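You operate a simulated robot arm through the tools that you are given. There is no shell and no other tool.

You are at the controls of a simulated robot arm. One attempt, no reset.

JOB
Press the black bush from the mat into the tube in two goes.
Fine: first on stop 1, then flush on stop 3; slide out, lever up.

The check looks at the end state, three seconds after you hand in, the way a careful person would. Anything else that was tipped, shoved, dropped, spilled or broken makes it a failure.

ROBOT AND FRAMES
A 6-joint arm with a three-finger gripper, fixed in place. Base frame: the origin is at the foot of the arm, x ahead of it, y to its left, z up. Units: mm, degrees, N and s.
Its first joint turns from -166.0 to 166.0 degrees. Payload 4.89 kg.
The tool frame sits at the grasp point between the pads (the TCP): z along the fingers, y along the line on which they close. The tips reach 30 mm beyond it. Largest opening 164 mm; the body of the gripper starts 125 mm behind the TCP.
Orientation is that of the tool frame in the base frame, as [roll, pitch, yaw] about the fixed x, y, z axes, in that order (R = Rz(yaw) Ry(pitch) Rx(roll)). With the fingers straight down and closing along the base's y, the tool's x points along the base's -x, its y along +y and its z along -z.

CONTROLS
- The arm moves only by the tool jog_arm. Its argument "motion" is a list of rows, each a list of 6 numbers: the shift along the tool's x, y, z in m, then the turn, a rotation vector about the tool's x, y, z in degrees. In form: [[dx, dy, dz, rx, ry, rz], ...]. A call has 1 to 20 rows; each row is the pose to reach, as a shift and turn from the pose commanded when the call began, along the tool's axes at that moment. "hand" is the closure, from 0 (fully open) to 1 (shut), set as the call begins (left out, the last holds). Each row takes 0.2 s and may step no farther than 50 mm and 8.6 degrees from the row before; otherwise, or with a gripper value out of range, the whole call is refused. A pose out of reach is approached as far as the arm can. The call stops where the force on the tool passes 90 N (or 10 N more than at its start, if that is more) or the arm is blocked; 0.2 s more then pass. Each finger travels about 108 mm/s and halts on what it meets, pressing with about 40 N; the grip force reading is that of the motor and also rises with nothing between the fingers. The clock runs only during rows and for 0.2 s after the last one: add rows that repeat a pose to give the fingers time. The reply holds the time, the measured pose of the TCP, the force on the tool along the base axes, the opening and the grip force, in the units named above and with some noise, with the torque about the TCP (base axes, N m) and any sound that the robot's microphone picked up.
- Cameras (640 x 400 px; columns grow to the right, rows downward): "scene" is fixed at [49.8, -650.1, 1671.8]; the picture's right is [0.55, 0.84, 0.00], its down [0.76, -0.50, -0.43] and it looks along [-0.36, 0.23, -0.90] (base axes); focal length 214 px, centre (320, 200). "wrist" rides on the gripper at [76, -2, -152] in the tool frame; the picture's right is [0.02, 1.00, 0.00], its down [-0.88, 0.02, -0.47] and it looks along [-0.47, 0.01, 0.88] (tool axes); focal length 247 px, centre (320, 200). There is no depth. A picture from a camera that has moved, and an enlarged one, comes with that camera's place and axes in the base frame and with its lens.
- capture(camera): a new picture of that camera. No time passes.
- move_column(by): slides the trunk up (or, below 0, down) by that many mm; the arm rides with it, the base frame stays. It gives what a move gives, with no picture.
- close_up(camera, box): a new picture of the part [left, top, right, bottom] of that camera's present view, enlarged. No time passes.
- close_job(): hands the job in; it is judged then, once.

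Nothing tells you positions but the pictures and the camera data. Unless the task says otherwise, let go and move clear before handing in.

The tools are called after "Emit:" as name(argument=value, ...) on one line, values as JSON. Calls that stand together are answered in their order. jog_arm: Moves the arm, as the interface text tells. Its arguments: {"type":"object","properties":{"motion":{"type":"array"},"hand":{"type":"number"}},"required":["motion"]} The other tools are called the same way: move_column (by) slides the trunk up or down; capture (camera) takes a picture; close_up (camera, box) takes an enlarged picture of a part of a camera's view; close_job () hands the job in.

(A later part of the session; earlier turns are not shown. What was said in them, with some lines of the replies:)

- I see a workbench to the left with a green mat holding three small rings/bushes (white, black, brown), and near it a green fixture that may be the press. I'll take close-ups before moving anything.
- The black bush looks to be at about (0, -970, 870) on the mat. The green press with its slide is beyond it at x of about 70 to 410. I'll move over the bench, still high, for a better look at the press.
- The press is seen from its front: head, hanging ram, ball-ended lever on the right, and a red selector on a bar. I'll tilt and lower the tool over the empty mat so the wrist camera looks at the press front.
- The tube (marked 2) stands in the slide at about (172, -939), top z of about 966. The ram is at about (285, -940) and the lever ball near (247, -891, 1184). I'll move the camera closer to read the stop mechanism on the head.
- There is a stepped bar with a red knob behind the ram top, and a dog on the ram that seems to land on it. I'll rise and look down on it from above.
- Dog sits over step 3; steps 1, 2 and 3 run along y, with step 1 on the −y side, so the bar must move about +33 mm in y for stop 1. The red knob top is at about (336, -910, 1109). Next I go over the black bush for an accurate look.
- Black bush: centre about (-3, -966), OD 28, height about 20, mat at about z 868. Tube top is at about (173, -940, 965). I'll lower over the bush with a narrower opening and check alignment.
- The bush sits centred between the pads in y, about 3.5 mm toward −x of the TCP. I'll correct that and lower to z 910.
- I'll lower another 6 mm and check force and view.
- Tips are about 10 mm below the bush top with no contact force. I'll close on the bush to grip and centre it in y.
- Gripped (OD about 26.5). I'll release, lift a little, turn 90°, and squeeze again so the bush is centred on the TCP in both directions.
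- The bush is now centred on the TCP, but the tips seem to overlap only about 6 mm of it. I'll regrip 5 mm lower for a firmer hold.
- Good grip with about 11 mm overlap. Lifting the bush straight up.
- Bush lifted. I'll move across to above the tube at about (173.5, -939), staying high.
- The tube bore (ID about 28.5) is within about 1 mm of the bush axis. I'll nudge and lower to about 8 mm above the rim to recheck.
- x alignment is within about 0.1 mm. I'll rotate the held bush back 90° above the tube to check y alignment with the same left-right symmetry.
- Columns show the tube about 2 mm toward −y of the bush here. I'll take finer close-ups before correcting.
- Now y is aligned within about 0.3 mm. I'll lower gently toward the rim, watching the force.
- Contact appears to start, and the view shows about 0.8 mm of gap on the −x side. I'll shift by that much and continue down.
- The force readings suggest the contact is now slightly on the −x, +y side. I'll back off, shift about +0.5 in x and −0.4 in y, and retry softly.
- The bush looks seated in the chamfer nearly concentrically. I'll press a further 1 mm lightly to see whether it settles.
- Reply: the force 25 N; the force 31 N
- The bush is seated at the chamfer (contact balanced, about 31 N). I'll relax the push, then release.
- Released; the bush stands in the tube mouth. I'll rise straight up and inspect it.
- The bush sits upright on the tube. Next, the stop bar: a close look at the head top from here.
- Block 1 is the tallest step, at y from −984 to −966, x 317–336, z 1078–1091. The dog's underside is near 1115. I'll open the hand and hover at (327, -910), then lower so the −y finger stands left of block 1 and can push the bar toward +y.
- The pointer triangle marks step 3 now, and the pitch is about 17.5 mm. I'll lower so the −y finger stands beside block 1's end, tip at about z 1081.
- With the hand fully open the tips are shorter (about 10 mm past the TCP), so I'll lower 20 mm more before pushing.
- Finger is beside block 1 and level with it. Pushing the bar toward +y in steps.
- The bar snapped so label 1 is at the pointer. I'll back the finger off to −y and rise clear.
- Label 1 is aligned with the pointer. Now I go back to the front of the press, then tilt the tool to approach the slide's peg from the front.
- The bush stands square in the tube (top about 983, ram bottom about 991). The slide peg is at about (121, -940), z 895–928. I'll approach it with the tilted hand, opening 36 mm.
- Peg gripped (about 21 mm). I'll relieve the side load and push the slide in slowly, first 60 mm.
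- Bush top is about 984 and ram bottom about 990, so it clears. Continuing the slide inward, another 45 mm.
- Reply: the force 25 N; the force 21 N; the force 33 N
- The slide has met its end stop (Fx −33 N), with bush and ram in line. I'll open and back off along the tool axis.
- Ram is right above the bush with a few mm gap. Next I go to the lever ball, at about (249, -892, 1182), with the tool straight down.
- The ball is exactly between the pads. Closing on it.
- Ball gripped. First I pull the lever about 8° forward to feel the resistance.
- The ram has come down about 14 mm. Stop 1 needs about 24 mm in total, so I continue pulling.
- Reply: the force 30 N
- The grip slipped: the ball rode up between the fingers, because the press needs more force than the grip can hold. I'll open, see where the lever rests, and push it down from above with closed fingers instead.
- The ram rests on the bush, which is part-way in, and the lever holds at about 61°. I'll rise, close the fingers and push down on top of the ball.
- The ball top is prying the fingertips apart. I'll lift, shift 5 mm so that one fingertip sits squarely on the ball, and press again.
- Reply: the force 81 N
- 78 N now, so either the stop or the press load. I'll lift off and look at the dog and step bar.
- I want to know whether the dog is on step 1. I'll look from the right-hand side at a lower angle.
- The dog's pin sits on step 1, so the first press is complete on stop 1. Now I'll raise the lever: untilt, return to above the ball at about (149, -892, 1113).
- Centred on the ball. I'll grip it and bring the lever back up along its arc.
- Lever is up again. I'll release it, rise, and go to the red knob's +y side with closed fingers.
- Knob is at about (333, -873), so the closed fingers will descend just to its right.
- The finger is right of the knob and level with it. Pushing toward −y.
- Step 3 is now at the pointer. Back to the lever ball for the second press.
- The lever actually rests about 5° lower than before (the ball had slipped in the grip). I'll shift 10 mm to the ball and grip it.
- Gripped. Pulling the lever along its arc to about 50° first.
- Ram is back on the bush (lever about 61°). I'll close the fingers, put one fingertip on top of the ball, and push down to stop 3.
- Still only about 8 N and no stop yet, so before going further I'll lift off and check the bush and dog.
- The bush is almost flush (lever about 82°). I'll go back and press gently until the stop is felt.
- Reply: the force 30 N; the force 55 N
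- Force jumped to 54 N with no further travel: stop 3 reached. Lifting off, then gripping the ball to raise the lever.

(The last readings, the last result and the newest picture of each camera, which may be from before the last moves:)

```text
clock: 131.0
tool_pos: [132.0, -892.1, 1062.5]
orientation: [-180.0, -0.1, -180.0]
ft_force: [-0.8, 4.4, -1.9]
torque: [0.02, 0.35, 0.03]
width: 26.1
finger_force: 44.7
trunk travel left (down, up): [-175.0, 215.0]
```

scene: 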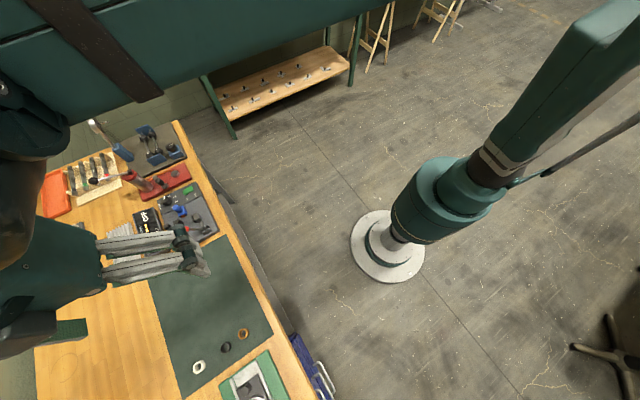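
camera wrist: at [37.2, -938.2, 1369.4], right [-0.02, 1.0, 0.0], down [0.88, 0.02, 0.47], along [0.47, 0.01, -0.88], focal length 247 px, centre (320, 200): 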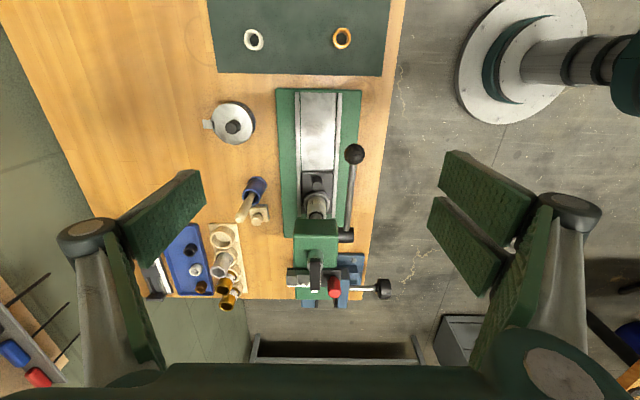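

Raising the lever along its arc.

Emit:
jog_arm(motion=[[-0.0014, 0, -0.0095, 0, 0, 0], [-0.0034, 0, -0.0189, 0, 0, 0], [-0.0062, 0, -0.0282, 0, 0, 0], [-0.0095, 0, -0.0372, 0, 0, 0], [-0.0135, 0, -0.046, 0, 0, 0], [-0.0181, 0, -0.0544, 0, 0, 0], [-0.0232, 0, -0.0626, 0, 0, 0], [-0.029, 0, -0.0703, 0, 0, 0], [-0.0352, 0, -0.0777, 0, 0, 0], [-0.0419, 0, -0.0845, 0, 0, 0], [-0.0491, 0, -0.0909, 0, 0, 0], [-0.0568, 0, -0.0968, 0, 0, 0], [-0.0648, 0, -0.1021, 0, 0, 0], [-0.0732, 0, -0.1069, 0, 0, 0], [-0.0819, 0, -0.1111, 0, 0, 0], [-0.0908, 0, -0.1146, 0, 0, 0], [-0.1, 0, -0.1175, 0, 0, 0], [-0.1094, 0, -0.1198, 0, 0, 0], [-0.1179, 0, -0.1213, 0, 0, 0], [-0.1179, 0, -0.1213, 0, 0, 0]])

Emit:
close_up(camera="wrist", box=[240, 100, 400, 260])

```text
clock: 135.2
tool_pos: [250.5, -891.2, 1183.7]
orientation: [180.0, 0.1, 180.0]
ft_force: [-7.6, -1.9, 5.6]
torque: [-0.09, 0.85, -0.01]
width: 25.4
finger_force: 45.0
trunk travel left (down, up): [-175.0, 215.0]
```

```text
2.50 times, centred on (320, 180) of wrist
camera zoom: at [174.1, -893.3, 1336.6], right [-0.02, 1.0, 0.0], down [0.88, 0.02, 0.47], along [0.47, 0.01, -0.88], focal length 617 px, centre (320, 250)
```

zoom: 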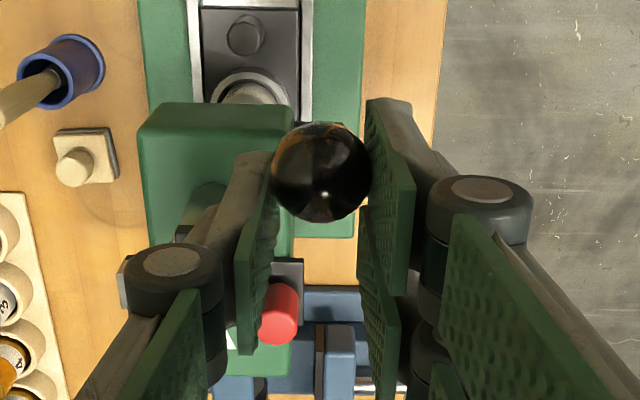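

The ball lagged again, so I'll regrip at about (233, 1180) and finish raising to the original upright angle.

Emit:
jog_arm(motion=[[0, 0, 0, 0, 0, 0], [0, 0, 0, 0, 0, 0], [0.008, 0, 0.002, 0, 0, 0], [0.0165, 0, 0.0035, 0, 0, 0], [0.0165, 0, 0.0035, 0, 0, 0]], hand=0.65)

Emit:
close_up(camera="wrist", box=[260, 120, 380, 240])

```text
clock: 136.4
tool_pos: [232.7, -891.8, 1179.1]
orientation: [180.0, -0.1, -180.0]
ft_force: [0.3, 0.2, 0.4]
torque: [-0.03, 0.01, 0.0]
width: 57.3
finger_force: 0.1
trunk travel left (down, up): [-175.0, 215.0]
```

```text
3.33 times, centred on (320, 180) of wrist
camera zoom: at [157.5, -893.4, 1332.7], right [-0.02, 1.0, 0.0], down [0.88, 0.02, 0.47], along [0.47, 0.01, -0.88], focal length 823 px, centre (320, 267)
```

zoom: 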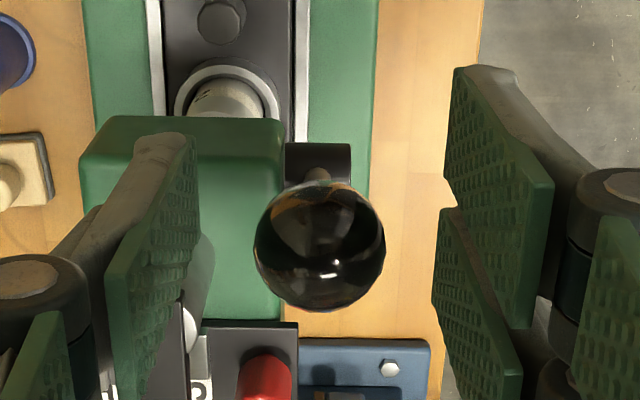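

Emit:
jog_arm(motion=[[0, 0, 0, 0, 0, 0], [0, 0, 0, 0, 0, 0], [-0.005, 0, -0.0012, 0, 0, 0], [-0.0095, 0, -0.0023, 0, 0, 0], [-0.0166, 0, -0.0035, 0, 0, 0], [-0.0214, 0, -0.004, 0, 0, 0], [-0.0214, 0, -0.004, 0, 0, 0]], hand=1)

Emit:
close_up(camera="wrist", box=[240, 100, 400, 260])

```text
clock: 138.0
tool_pos: [251.7, -893.3, 1183.4]
orientation: [180.0, 0.1, 179.9]
ft_force: [-39.0, -1.5, -7.1]
torque: [-0.02, 0.52, 0.01]
width: 25.0
finger_force: 45.0
trunk travel left (down, up): [-175.0, 215.0]
```

```text
2.50 times, centred on (320, 180) of wrist
camera zoom: at [175.2, -893.6, 1336.5], right [-0.02, 1.0, 0.0], down [0.88, 0.02, 0.47], along [0.47, 0.01, -0.88], focal length 617 px, centre (320, 250)
```

zoom: 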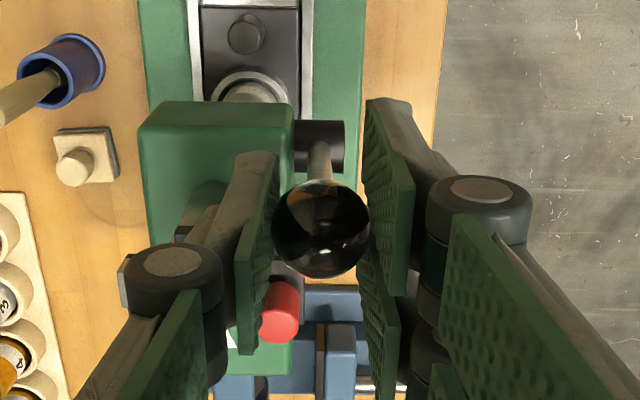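

The lever has met its upper stop, so it is fully up. Releasing and rising.

Emit:
jog_arm(motion=[[0.001, 0, 0, 0, 0, 0], [0.001, 0, 0, 0, 0, 0], [0.001, 0, -0.03, 0, 0, 0], [0.001, 0, -0.07, 0, 0, 0], [0.001, 0, -0.1, 0, 0, 0], [0.001, 0, -0.1, 0, 0, 0]], hand=0.63)

Emit:
close_up(camera="wrist", box=[240, 80, 400, 240])

```text
clock: 139.4
tool_pos: [253.8, -891.6, 1285.4]
orientation: [-179.9, 0.1, -180.0]
ft_force: [0.0, 0.3, 0.8]
torque: [-0.08, -0.01, -0.04]
width: 60.6
finger_force: 0.1
trunk travel left (down, up): [-175.0, 215.0]
```

```text
2.50 times, centred on (320, 160) of wrist
camera zoom: at [177.4, -892.9, 1437.4], right [-0.02, 1.0, 0.0], down [0.88, 0.02, 0.47], along [0.47, 0.01, -0.88], focal length 617 px, centre (320, 300)
```

zoom: 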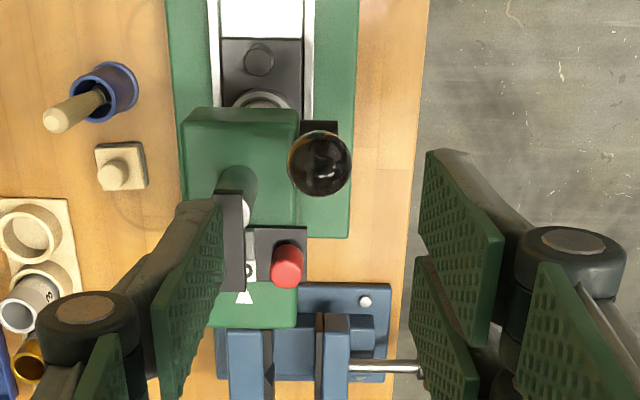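

Lever ball is back at its original place. Now to pull the slide out: return to the front, tilt, and approach the peg along the same line as before.

Emit:
jog_arm(motion=[[0.03, 0, 0, 0, 0, 0], [0.06, 0, 0, 0, 0, 0], [0.09, 0, 0, 0, 0, 0], [0.121, 0, 0, 0, 0, 0], [0.121, 0, 0, 0, 0, 0]], hand=0.78)

Emit:
jog_arm(motion=[[0, -0.007, 0.034, 0, -6.5, 0], [0, -0.014, 0.068, 0, -13, 0], [0, -0.021, 0.102, 0, -19.5, 0], [0, -0.028, 0.136, 0, -26, 0], [0, -0.034, 0.17, 0, -32.5, 0], [0, -0.041, 0.204, 0, -39, 0], [0, -0.048, 0.241, 0, -45, 0], [0, -0.048, 0.241, 0, -45, 0]])

Emit:
capture(camera="wrist")

Emit:
close_up(camera="wrist", box=[270, 80, 370, 260])

```text
clock: 140.6
tool_pos: [132.3, -890.9, 1283.3]
orientation: [-180.0, 0.0, 179.9]
ft_force: [-0.5, 0.4, 1.1]
torque: [0.0, -0.1, 0.01]
width: 36.2
finger_force: 0.2
trunk travel left (down, up): [-175.0, 215.0]
```

```text
clock: 142.4
tool_pos: [133.7, -941.3, 1041.8]
orientation: [179.9, 45.0, 180.0]
ft_force: [0.7, -0.3, -0.6]
torque: [0.05, -0.05, 0.05]
width: 36.1
finger_force: 0.1
trunk travel left (down, up): [-175.0, 215.0]
```

```text
taken
camera wrist: at [-28.3, -942.8, 1096.6], right [-0.01, 1.0, -0.01], down [0.29, 0.02, 0.96], along [0.96, 0.01, -0.29], focal length 247 px, centre (320, 200)
```

wrist: 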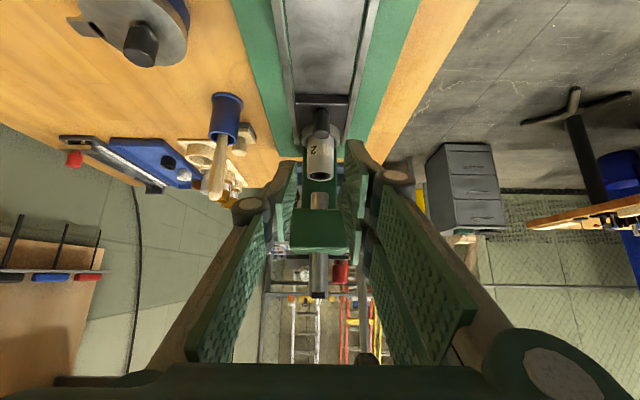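

```text
2.22 times, centred on (320, 170) of wrist
camera zoom: at [-28.3, -942.8, 1096.6], right [-0.01, 1.0, -0.01], down [0.29, 0.02, 0.96], along [0.96, 0.01, -0.29], focal length 549 px, centre (320, 267)
```

zoom: 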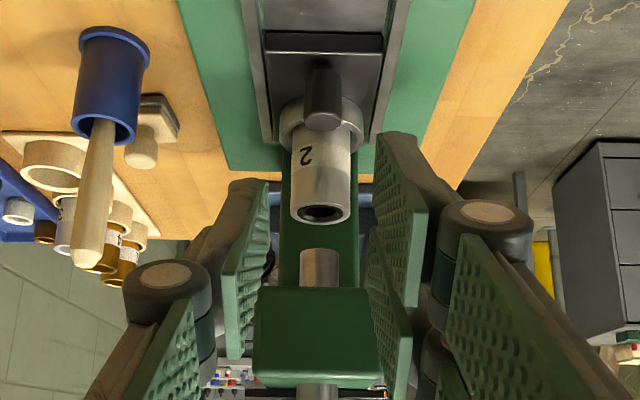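

Emit:
close_up(camera="wrist", box=[304, 160, 336, 190])

```text
13.33 times, centred on (320, 175) of wrist
camera zoom: at [-28.3, -942.8, 1096.6], right [-0.01, 1.0, -0.01], down [0.29, 0.02, 0.96], along [0.96, 0.01, -0.29], focal length 3293 px, centre (320, 533)
```

zoom: 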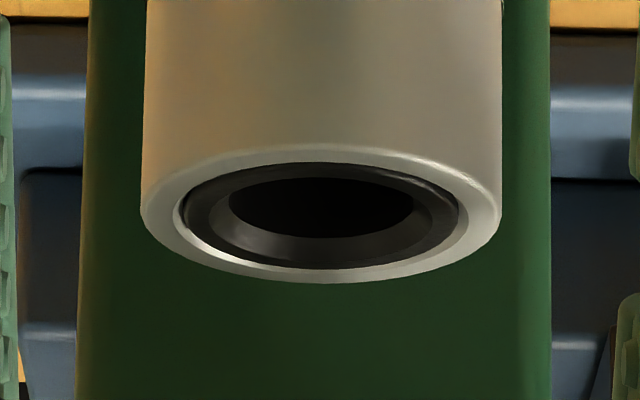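

The bush now sits flush in the tube. Approaching the peg along the tool axis.

Emit:
jog_arm(motion=[[0.0005, 0.0002, 0.034, 0, 0, 0], [0.001, 0.0004, 0.068, 0, 0, 0], [0.0016, 0.0006, 0.1, 0, 0, 0], [0.0021, 0.0008, 0.125, 0, 0, 0], [0.0021, 0.0008, 0.125, 0, 0, 0]])

Emit:
close_up(camera="wrist", box=[250, 90, 390, 250])

```text
clock: 143.6
tool_pos: [220.6, -937.9, 952.5]
orientation: [179.9, 45.0, -180.0]
ft_force: [-0.7, 0.5, -0.5]
torque: [0.04, -0.01, 0.01]
width: 36.1
finger_force: 0.0
trunk travel left (down, up): [-175.0, 215.0]
```

```text
2.50 times, centred on (320, 170) of wrist
camera zoom: at [59.1, -940.2, 1006.7], right [-0.02, 1.0, -0.02], down [0.29, 0.02, 0.96], along [0.96, 0.01, -0.29], focal length 617 px, centre (320, 275)
```

zoom: 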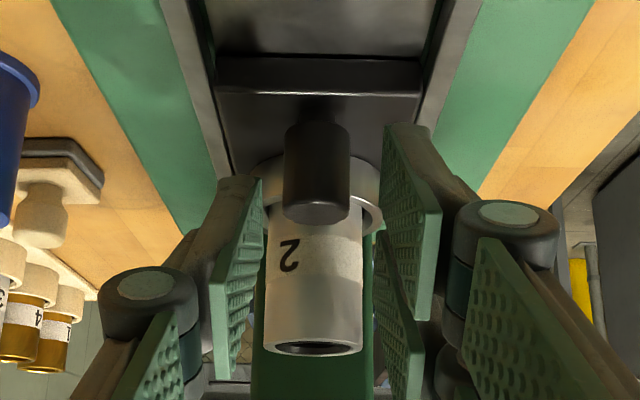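

Emit:
jog_arm(motion=[[0, -0.0012, 0.006, 0, 0, 0], [0, -0.0014, 0.0125, 0, 0, 0], [0, -0.0014, 0.0125, 0, 0, 0]])

Emit:
jog_arm(motion=[[0, 0, 0, 0, 0, 0], [0, 0, 0, 0, 0, 0], [0, 0, 0, 0, 0, 0]], hand=1)

Emit:
close_up(camera="wrist", box=[250, 90, 390, 250])

```text
clock: 144.4
tool_pos: [229.2, -939.7, 944.2]
orientation: [-180.0, 45.0, -180.0]
ft_force: [0.2, 0.1, -1.1]
torque: [0.02, 0.02, -0.01]
width: 35.8
finger_force: 0.1
trunk travel left (down, up): [-175.0, 215.0]
```

```text
clock: 145.2
tool_pos: [228.8, -940.3, 945.4]
orientation: [179.9, 45.0, -180.0]
ft_force: [-0.4, 12.5, -5.0]
torque: [0.3, -0.18, 0.2]
width: 21.0
finger_force: 44.6
trunk travel left (down, up): [-175.0, 215.0]
```

```text
2.50 times, centred on (320, 170) of wrist
camera zoom: at [67.4, -941.6, 998.4], right [-0.02, 1.0, -0.01], down [0.29, 0.02, 0.96], along [0.96, 0.01, -0.29], focal length 617 px, centre (320, 275)
```

zoom: 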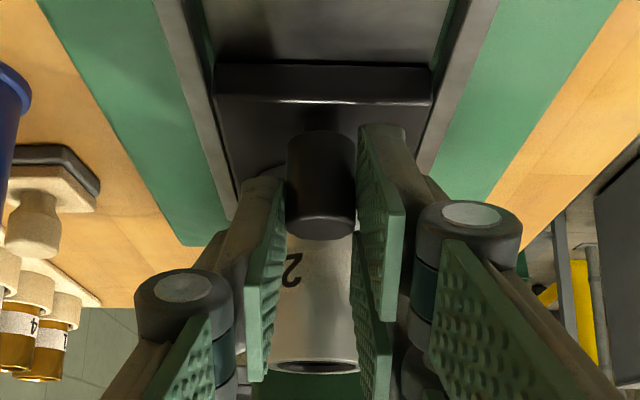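

Emit:
jog_arm(motion=[[0, 0.0004, 0, 0, 0, 0], [0.0028, 0.0004, -0.0028, 0, 0, 0], [0.0085, 0.0004, -0.0085, 0, 0, 0], [0.0141, 0.0004, -0.0141, 0, 0, 0], [0.0198, 0.0004, -0.0198, 0, 0, 0], [0.0255, 0.0004, -0.0255, 0, 0, 0], [0.0311, 0.0004, -0.0311, 0, 0, 0], [0.0368, 0.0004, -0.0368, 0, 0, 0], [0.0424, 0.0004, -0.0424, 0, 0, 0], [0.0424, 0.0004, -0.0424, 0, 0, 0]])

Emit:
close_up(camera="wrist", box=[250, 90, 390, 250])

```text
clock: 147.4
tool_pos: [168.1, -939.4, 943.8]
orientation: [179.9, 44.9, -180.0]
ft_force: [0.5, 17.1, -0.9]
torque: [0.41, -0.48, 0.16]
width: 20.9
finger_force: 45.0
trunk travel left (down, up): [-175.0, 215.0]
```

```text
2.50 times, centred on (320, 170) of wrist
camera zoom: at [7.4, -941.5, 998.4], right [-0.01, 1.0, -0.02], down [0.29, 0.02, 0.96], along [0.96, 0.01, -0.29], focal length 617 px, centre (320, 275)
```

zoom: 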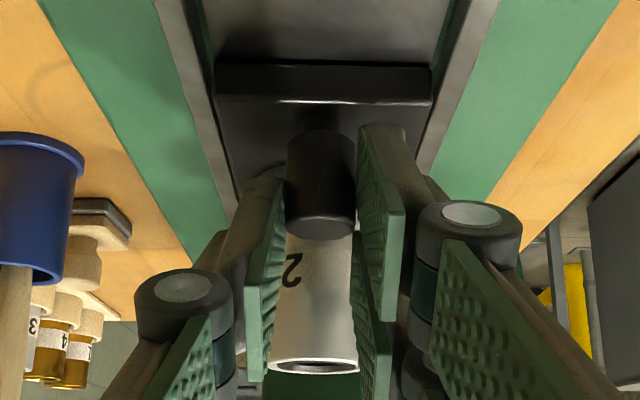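

Emit:
jog_arm(motion=[[0, 0.0005, 0, 0, 0, 0], [0.0057, 0.0005, -0.0057, 0, 0, 0], [0.0113, 0.0005, -0.0113, 0, 0, 0], [0.017, 0.0005, -0.017, 0, 0, 0], [0.0226, 0.0005, -0.0226, 0, 0, 0], [0.0283, 0.0005, -0.0283, 0, 0, 0], [0.0339, 0.0005, -0.0339, 0, 0, 0], [0.0382, 0.0005, -0.0382, 0, 0, 0], [0.0417, 0.0005, -0.0417, 0, 0, 0], [0.0417, 0.0005, -0.0417, 0, 0, 0]])

Emit:
jog_arm(motion=[[0.0007, 0, -0.0007, 0, 0, 0], [0.0014, 0, -0.0014, 0, 0, 0], [0.0014, 0, -0.0014, 0, 0, 0]])

```text
clock: 149.6
tool_pos: [109.0, -939.5, 944.0]
orientation: [180.0, 45.0, -180.0]
ft_force: [-0.9, -9.0, 4.7]
torque: [-0.24, -0.03, -0.05]
width: 20.9
finger_force: 44.9
trunk travel left (down, up): [-175.0, 215.0]
```

```text
clock: 150.4
tool_pos: [109.1, -940.4, 944.6]
orientation: [180.0, 45.0, -180.0]
ft_force: [16.0, -14.8, 5.3]
torque: [-0.28, -0.42, -0.14]
width: 21.2
finger_force: 44.9
trunk travel left (down, up): [-175.0, 215.0]
```

The slide has met its outer stop. Opening and backing away along the tool axis.

Emit:
jog_arm(motion=[[0, 0, 0, 0, 0, 0], [0, 0, 0, 0, 0, 0], [0, 0, 0, 0, 0, 0]], hand=0.78)

Emit:
jog_arm(motion=[[0, 0, -0.01, 0, 0, 0], [0, 0, -0.03, 0, 0, 0], [0, 0, -0.06, 0, 0, 0], [0, 0, -0.1, 0, 0, 0], [0, 0, -0.14, 0, 0, 0], [0, 0, -0.14, 0, 0, 0]])

Emit:
capture(camera="wrist")

Emit:
close_up(camera="wrist", box=[285, 90, 355, 180])

```text
clock: 151.2
tool_pos: [107.6, -940.0, 945.7]
orientation: [180.0, 44.9, -180.0]
ft_force: [0.2, -0.4, -0.4]
torque: [-0.05, 0.01, 0.0]
width: 36.1
finger_force: 0.0
trunk travel left (down, up): [-175.0, 215.0]
```

```text
clock: 152.6
tool_pos: [9.0, -940.6, 1044.0]
orientation: [180.0, 45.0, 180.0]
ft_force: [0.1, 0.4, 0.3]
torque: [0.03, 0.05, 0.01]
width: 35.9
finger_force: 0.0
trunk travel left (down, up): [-175.0, 215.0]
```

```text
taken
camera wrist: at [-152.3, -941.4, 1097.6], right [-0.01, 1.0, -0.02], down [0.29, 0.02, 0.96], along [0.96, 0.01, -0.29], focal length 247 px, centre (320, 200)
```

wrist: 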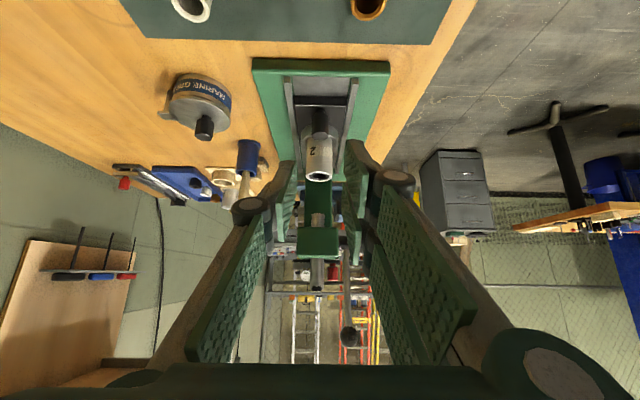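

```text
4.44 times, centred on (320, 135) of wrist
camera zoom: at [-152.3, -941.4, 1097.6], right [-0.01, 1.0, -0.02], down [0.29, 0.02, 0.96], along [0.96, 0.01, -0.29], focal length 1098 px, centre (320, 489)
```

zoom: 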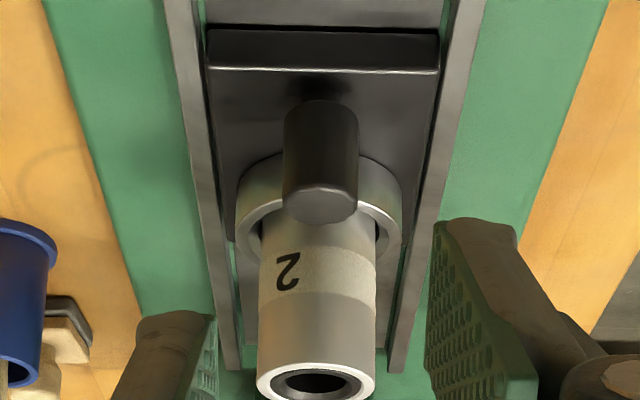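

Emit:
close_up(camera="wrist", box=[304, 162, 334, 187])

Emit:
close_up(camera="wrist", box=[290, 200, 370, 350])

```text
16.00 times, centred on (319, 174) of wrist
camera zoom: at [-152.3, -941.4, 1097.6], right [-0.01, 1.0, -0.02], down [0.29, 0.02, 0.96], along [0.96, 0.01, -0.29], focal length 3952 px, centre (336, 608)
```

zoom: 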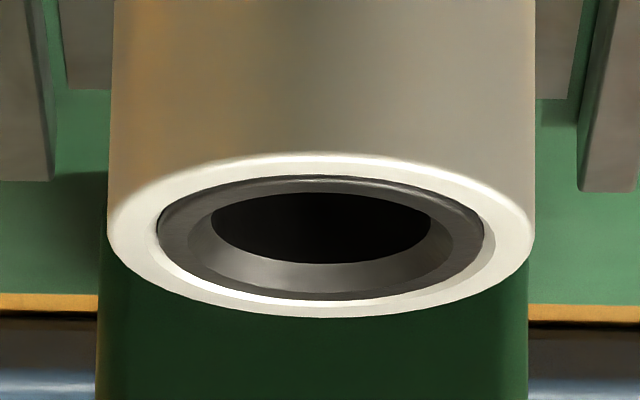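

```text
2.67 times, centred on (330, 275) of wrist
camera zoom: at [-152.3, -941.4, 1097.6], right [-0.01, 1.0, -0.02], down [0.29, 0.02, 0.96], along [0.96, 0.01, -0.29], focal length 659 px, centre (293, 0)
```

zoom: 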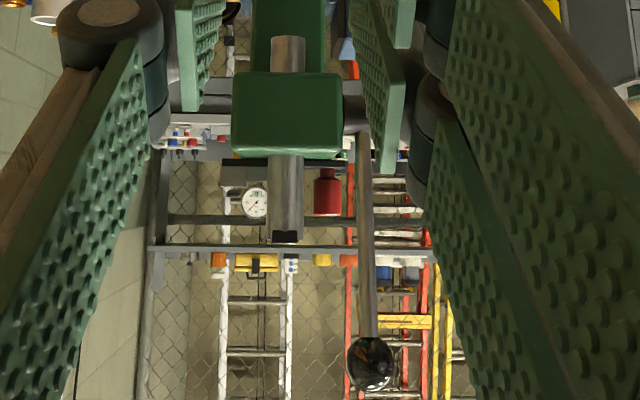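

The bush is flush, the slide is out and the lever is up. I'll untilt, rise and move clear, then check the whole bench.

Emit:
jog_arm(motion=[[-0.025, 0.006, -0.025, 0, 6.5, 0], [-0.05, 0.012, -0.05, 0, 13, 0], [-0.075, 0.018, -0.075, 0, 19.5, 0], [-0.1, 0.025, -0.1, 0, 26, 0], [-0.125, 0.031, -0.125, 0, 32.5, 0], [-0.15, 0.037, -0.15, 0, 39, 0], [-0.174, 0.0445, -0.174, 0, 45, 0], [-0.174, 0.0445, -0.174, 0, 45, 0]])

Emit:
capture(camera="wrist")

Emit:
jog_arm(motion=[[0.014, 0.04, -0.012, 0, 0, 0], [0.028, 0.08, -0.024, 0, 0, 0], [0.042, 0.12, -0.036, 0, 0, 0], [0.056, 0.16, -0.048, 0, 0, 0], [0.07, 0.2, -0.06, 0, 0, 0], [0.084, 0.24, -0.072, 0, 0, 0], [0.098, 0.28, -0.084, 0, 0, 0], [0.112, 0.32, -0.092, 0, 0, 0], [0.116, 0.35, -0.094, 0, 0, 0], [0.116, 0.35, -0.094, 0, 0, 0]], hand=0)

Emit:
capture(camera="scene")

Emit:
capture(camera="wrist")

```text
clock: 154.4
tool_pos: [9.1, -895.8, 1288.3]
orientation: [-179.9, -0.1, -179.9]
ft_force: [0.6, 0.6, -0.1]
torque: [-0.09, 0.08, -0.01]
width: 36.2
finger_force: 0.0
trunk travel left (down, up): [-175.0, 215.0]
```

```text
taken
camera wrist: at [-66.9, -897.2, 1442.2], right [-0.02, 1.0, 0.0], down [0.88, 0.02, 0.47], along [0.47, 0.01, -0.88], focal length 247 px, centre (320, 200)
```

wrist: 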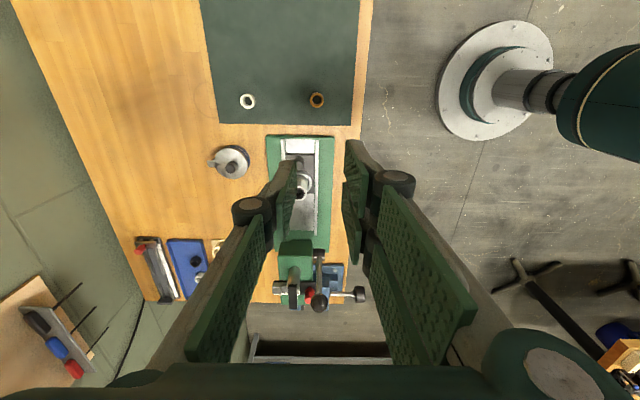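

```text
clock: 156.6
tool_pos: [-106.6, -543.8, 1382.3]
orientation: [-180.0, -0.1, -180.0]
ft_force: [0.3, 1.4, 0.6]
torque: [-0.2, 0.04, 0.01]
width: 164.0
finger_force: 0.0
trunk travel left (down, up): [-175.0, 215.0]
```

```text
taken
```

scene: 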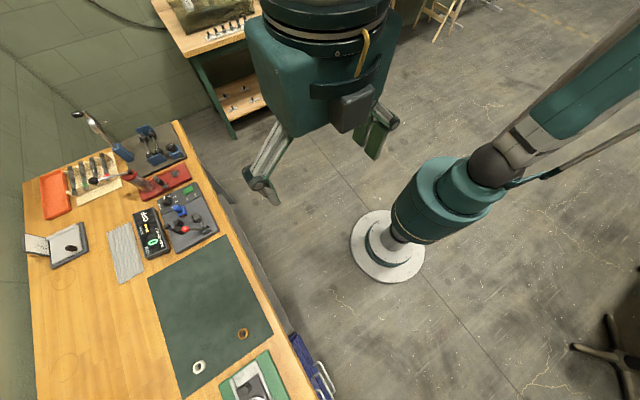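

```text
taken
camera wrist: at [-183.6, -544.5, 1535.8], right [-0.02, 1.0, 0.0], down [0.88, 0.02, 0.47], along [0.47, 0.01, -0.88], focal length 247 px, centre (320, 200)
```

wrist: 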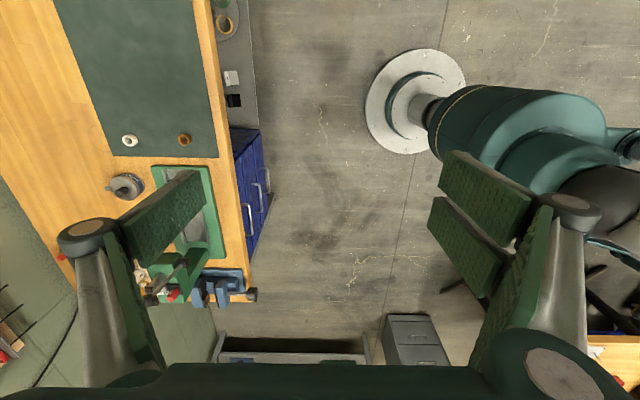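

Emit:
close_up(camera="wrist", box=[60, 120, 260, 320])

Emit:
close_up(camera="scene", box=[140, 300, 320, 400])

```text
2.00 times, centred on (160, 220) of wrist
camera zoom: at [-183.6, -544.5, 1535.8], right [-0.02, 1.0, 0.0], down [0.88, 0.02, 0.47], along [0.47, 0.01, -0.88], focal length 494 px, centre (640, 160)
```

zoom: 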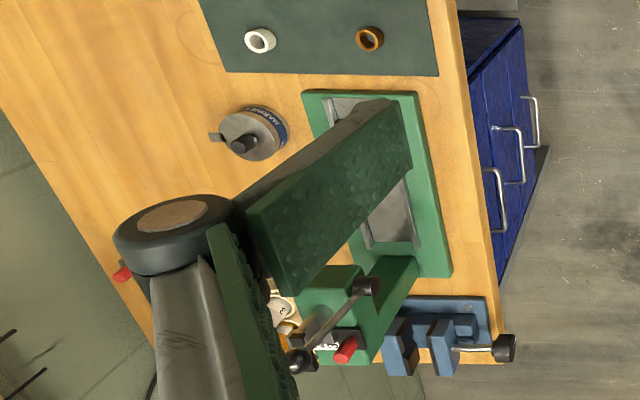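

```text
3.56 times, centred on (230, 350) of scene
camera zoom: at [49.8, -650.1, 1671.8], right [0.55, 0.84, 0.0], down [0.76, -0.5, -0.43], along [-0.36, 0.23, -0.9], focal length 763 px, centre (640, -333)
```

zoom: 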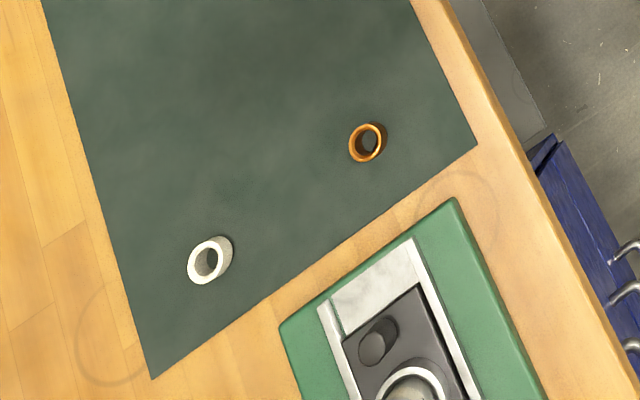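

The white and brown bushes, the slide and the lever match their starting places. The black bush is flush in the tube, the slide is out, the lever is up and the arm is clear, so I'm handing in.

Emit:
close_job()

```text
The job is handed in.
```

The black bush from the mat is pressed flush into tube 2, and I've handed the job in. I don't have the result of the check.

- **First press:** with the bar on stop 1, I pulled the lever until the ram's stop pin rested on step 1. I confirmed that from a side view.
- **Second press:** with the bar on stop 3, I pushed the lever down until it met a solid stop at about 54 N. The close-ups then showed the bush face level with the tube face.
- **End state:** the slide is pulled out to its outer stop and the lever is up against its upper stop. The stop bar is still on 3. The arm is back where it started with the hand open.

During the first press the ball slipped in the grip, so I finished both presses by pushing down on it from above with a fingertip. In the final pictures I saw nothing else out of place: the white and brown bushes, the grease tin and the rest of the bench are as they were at the start.
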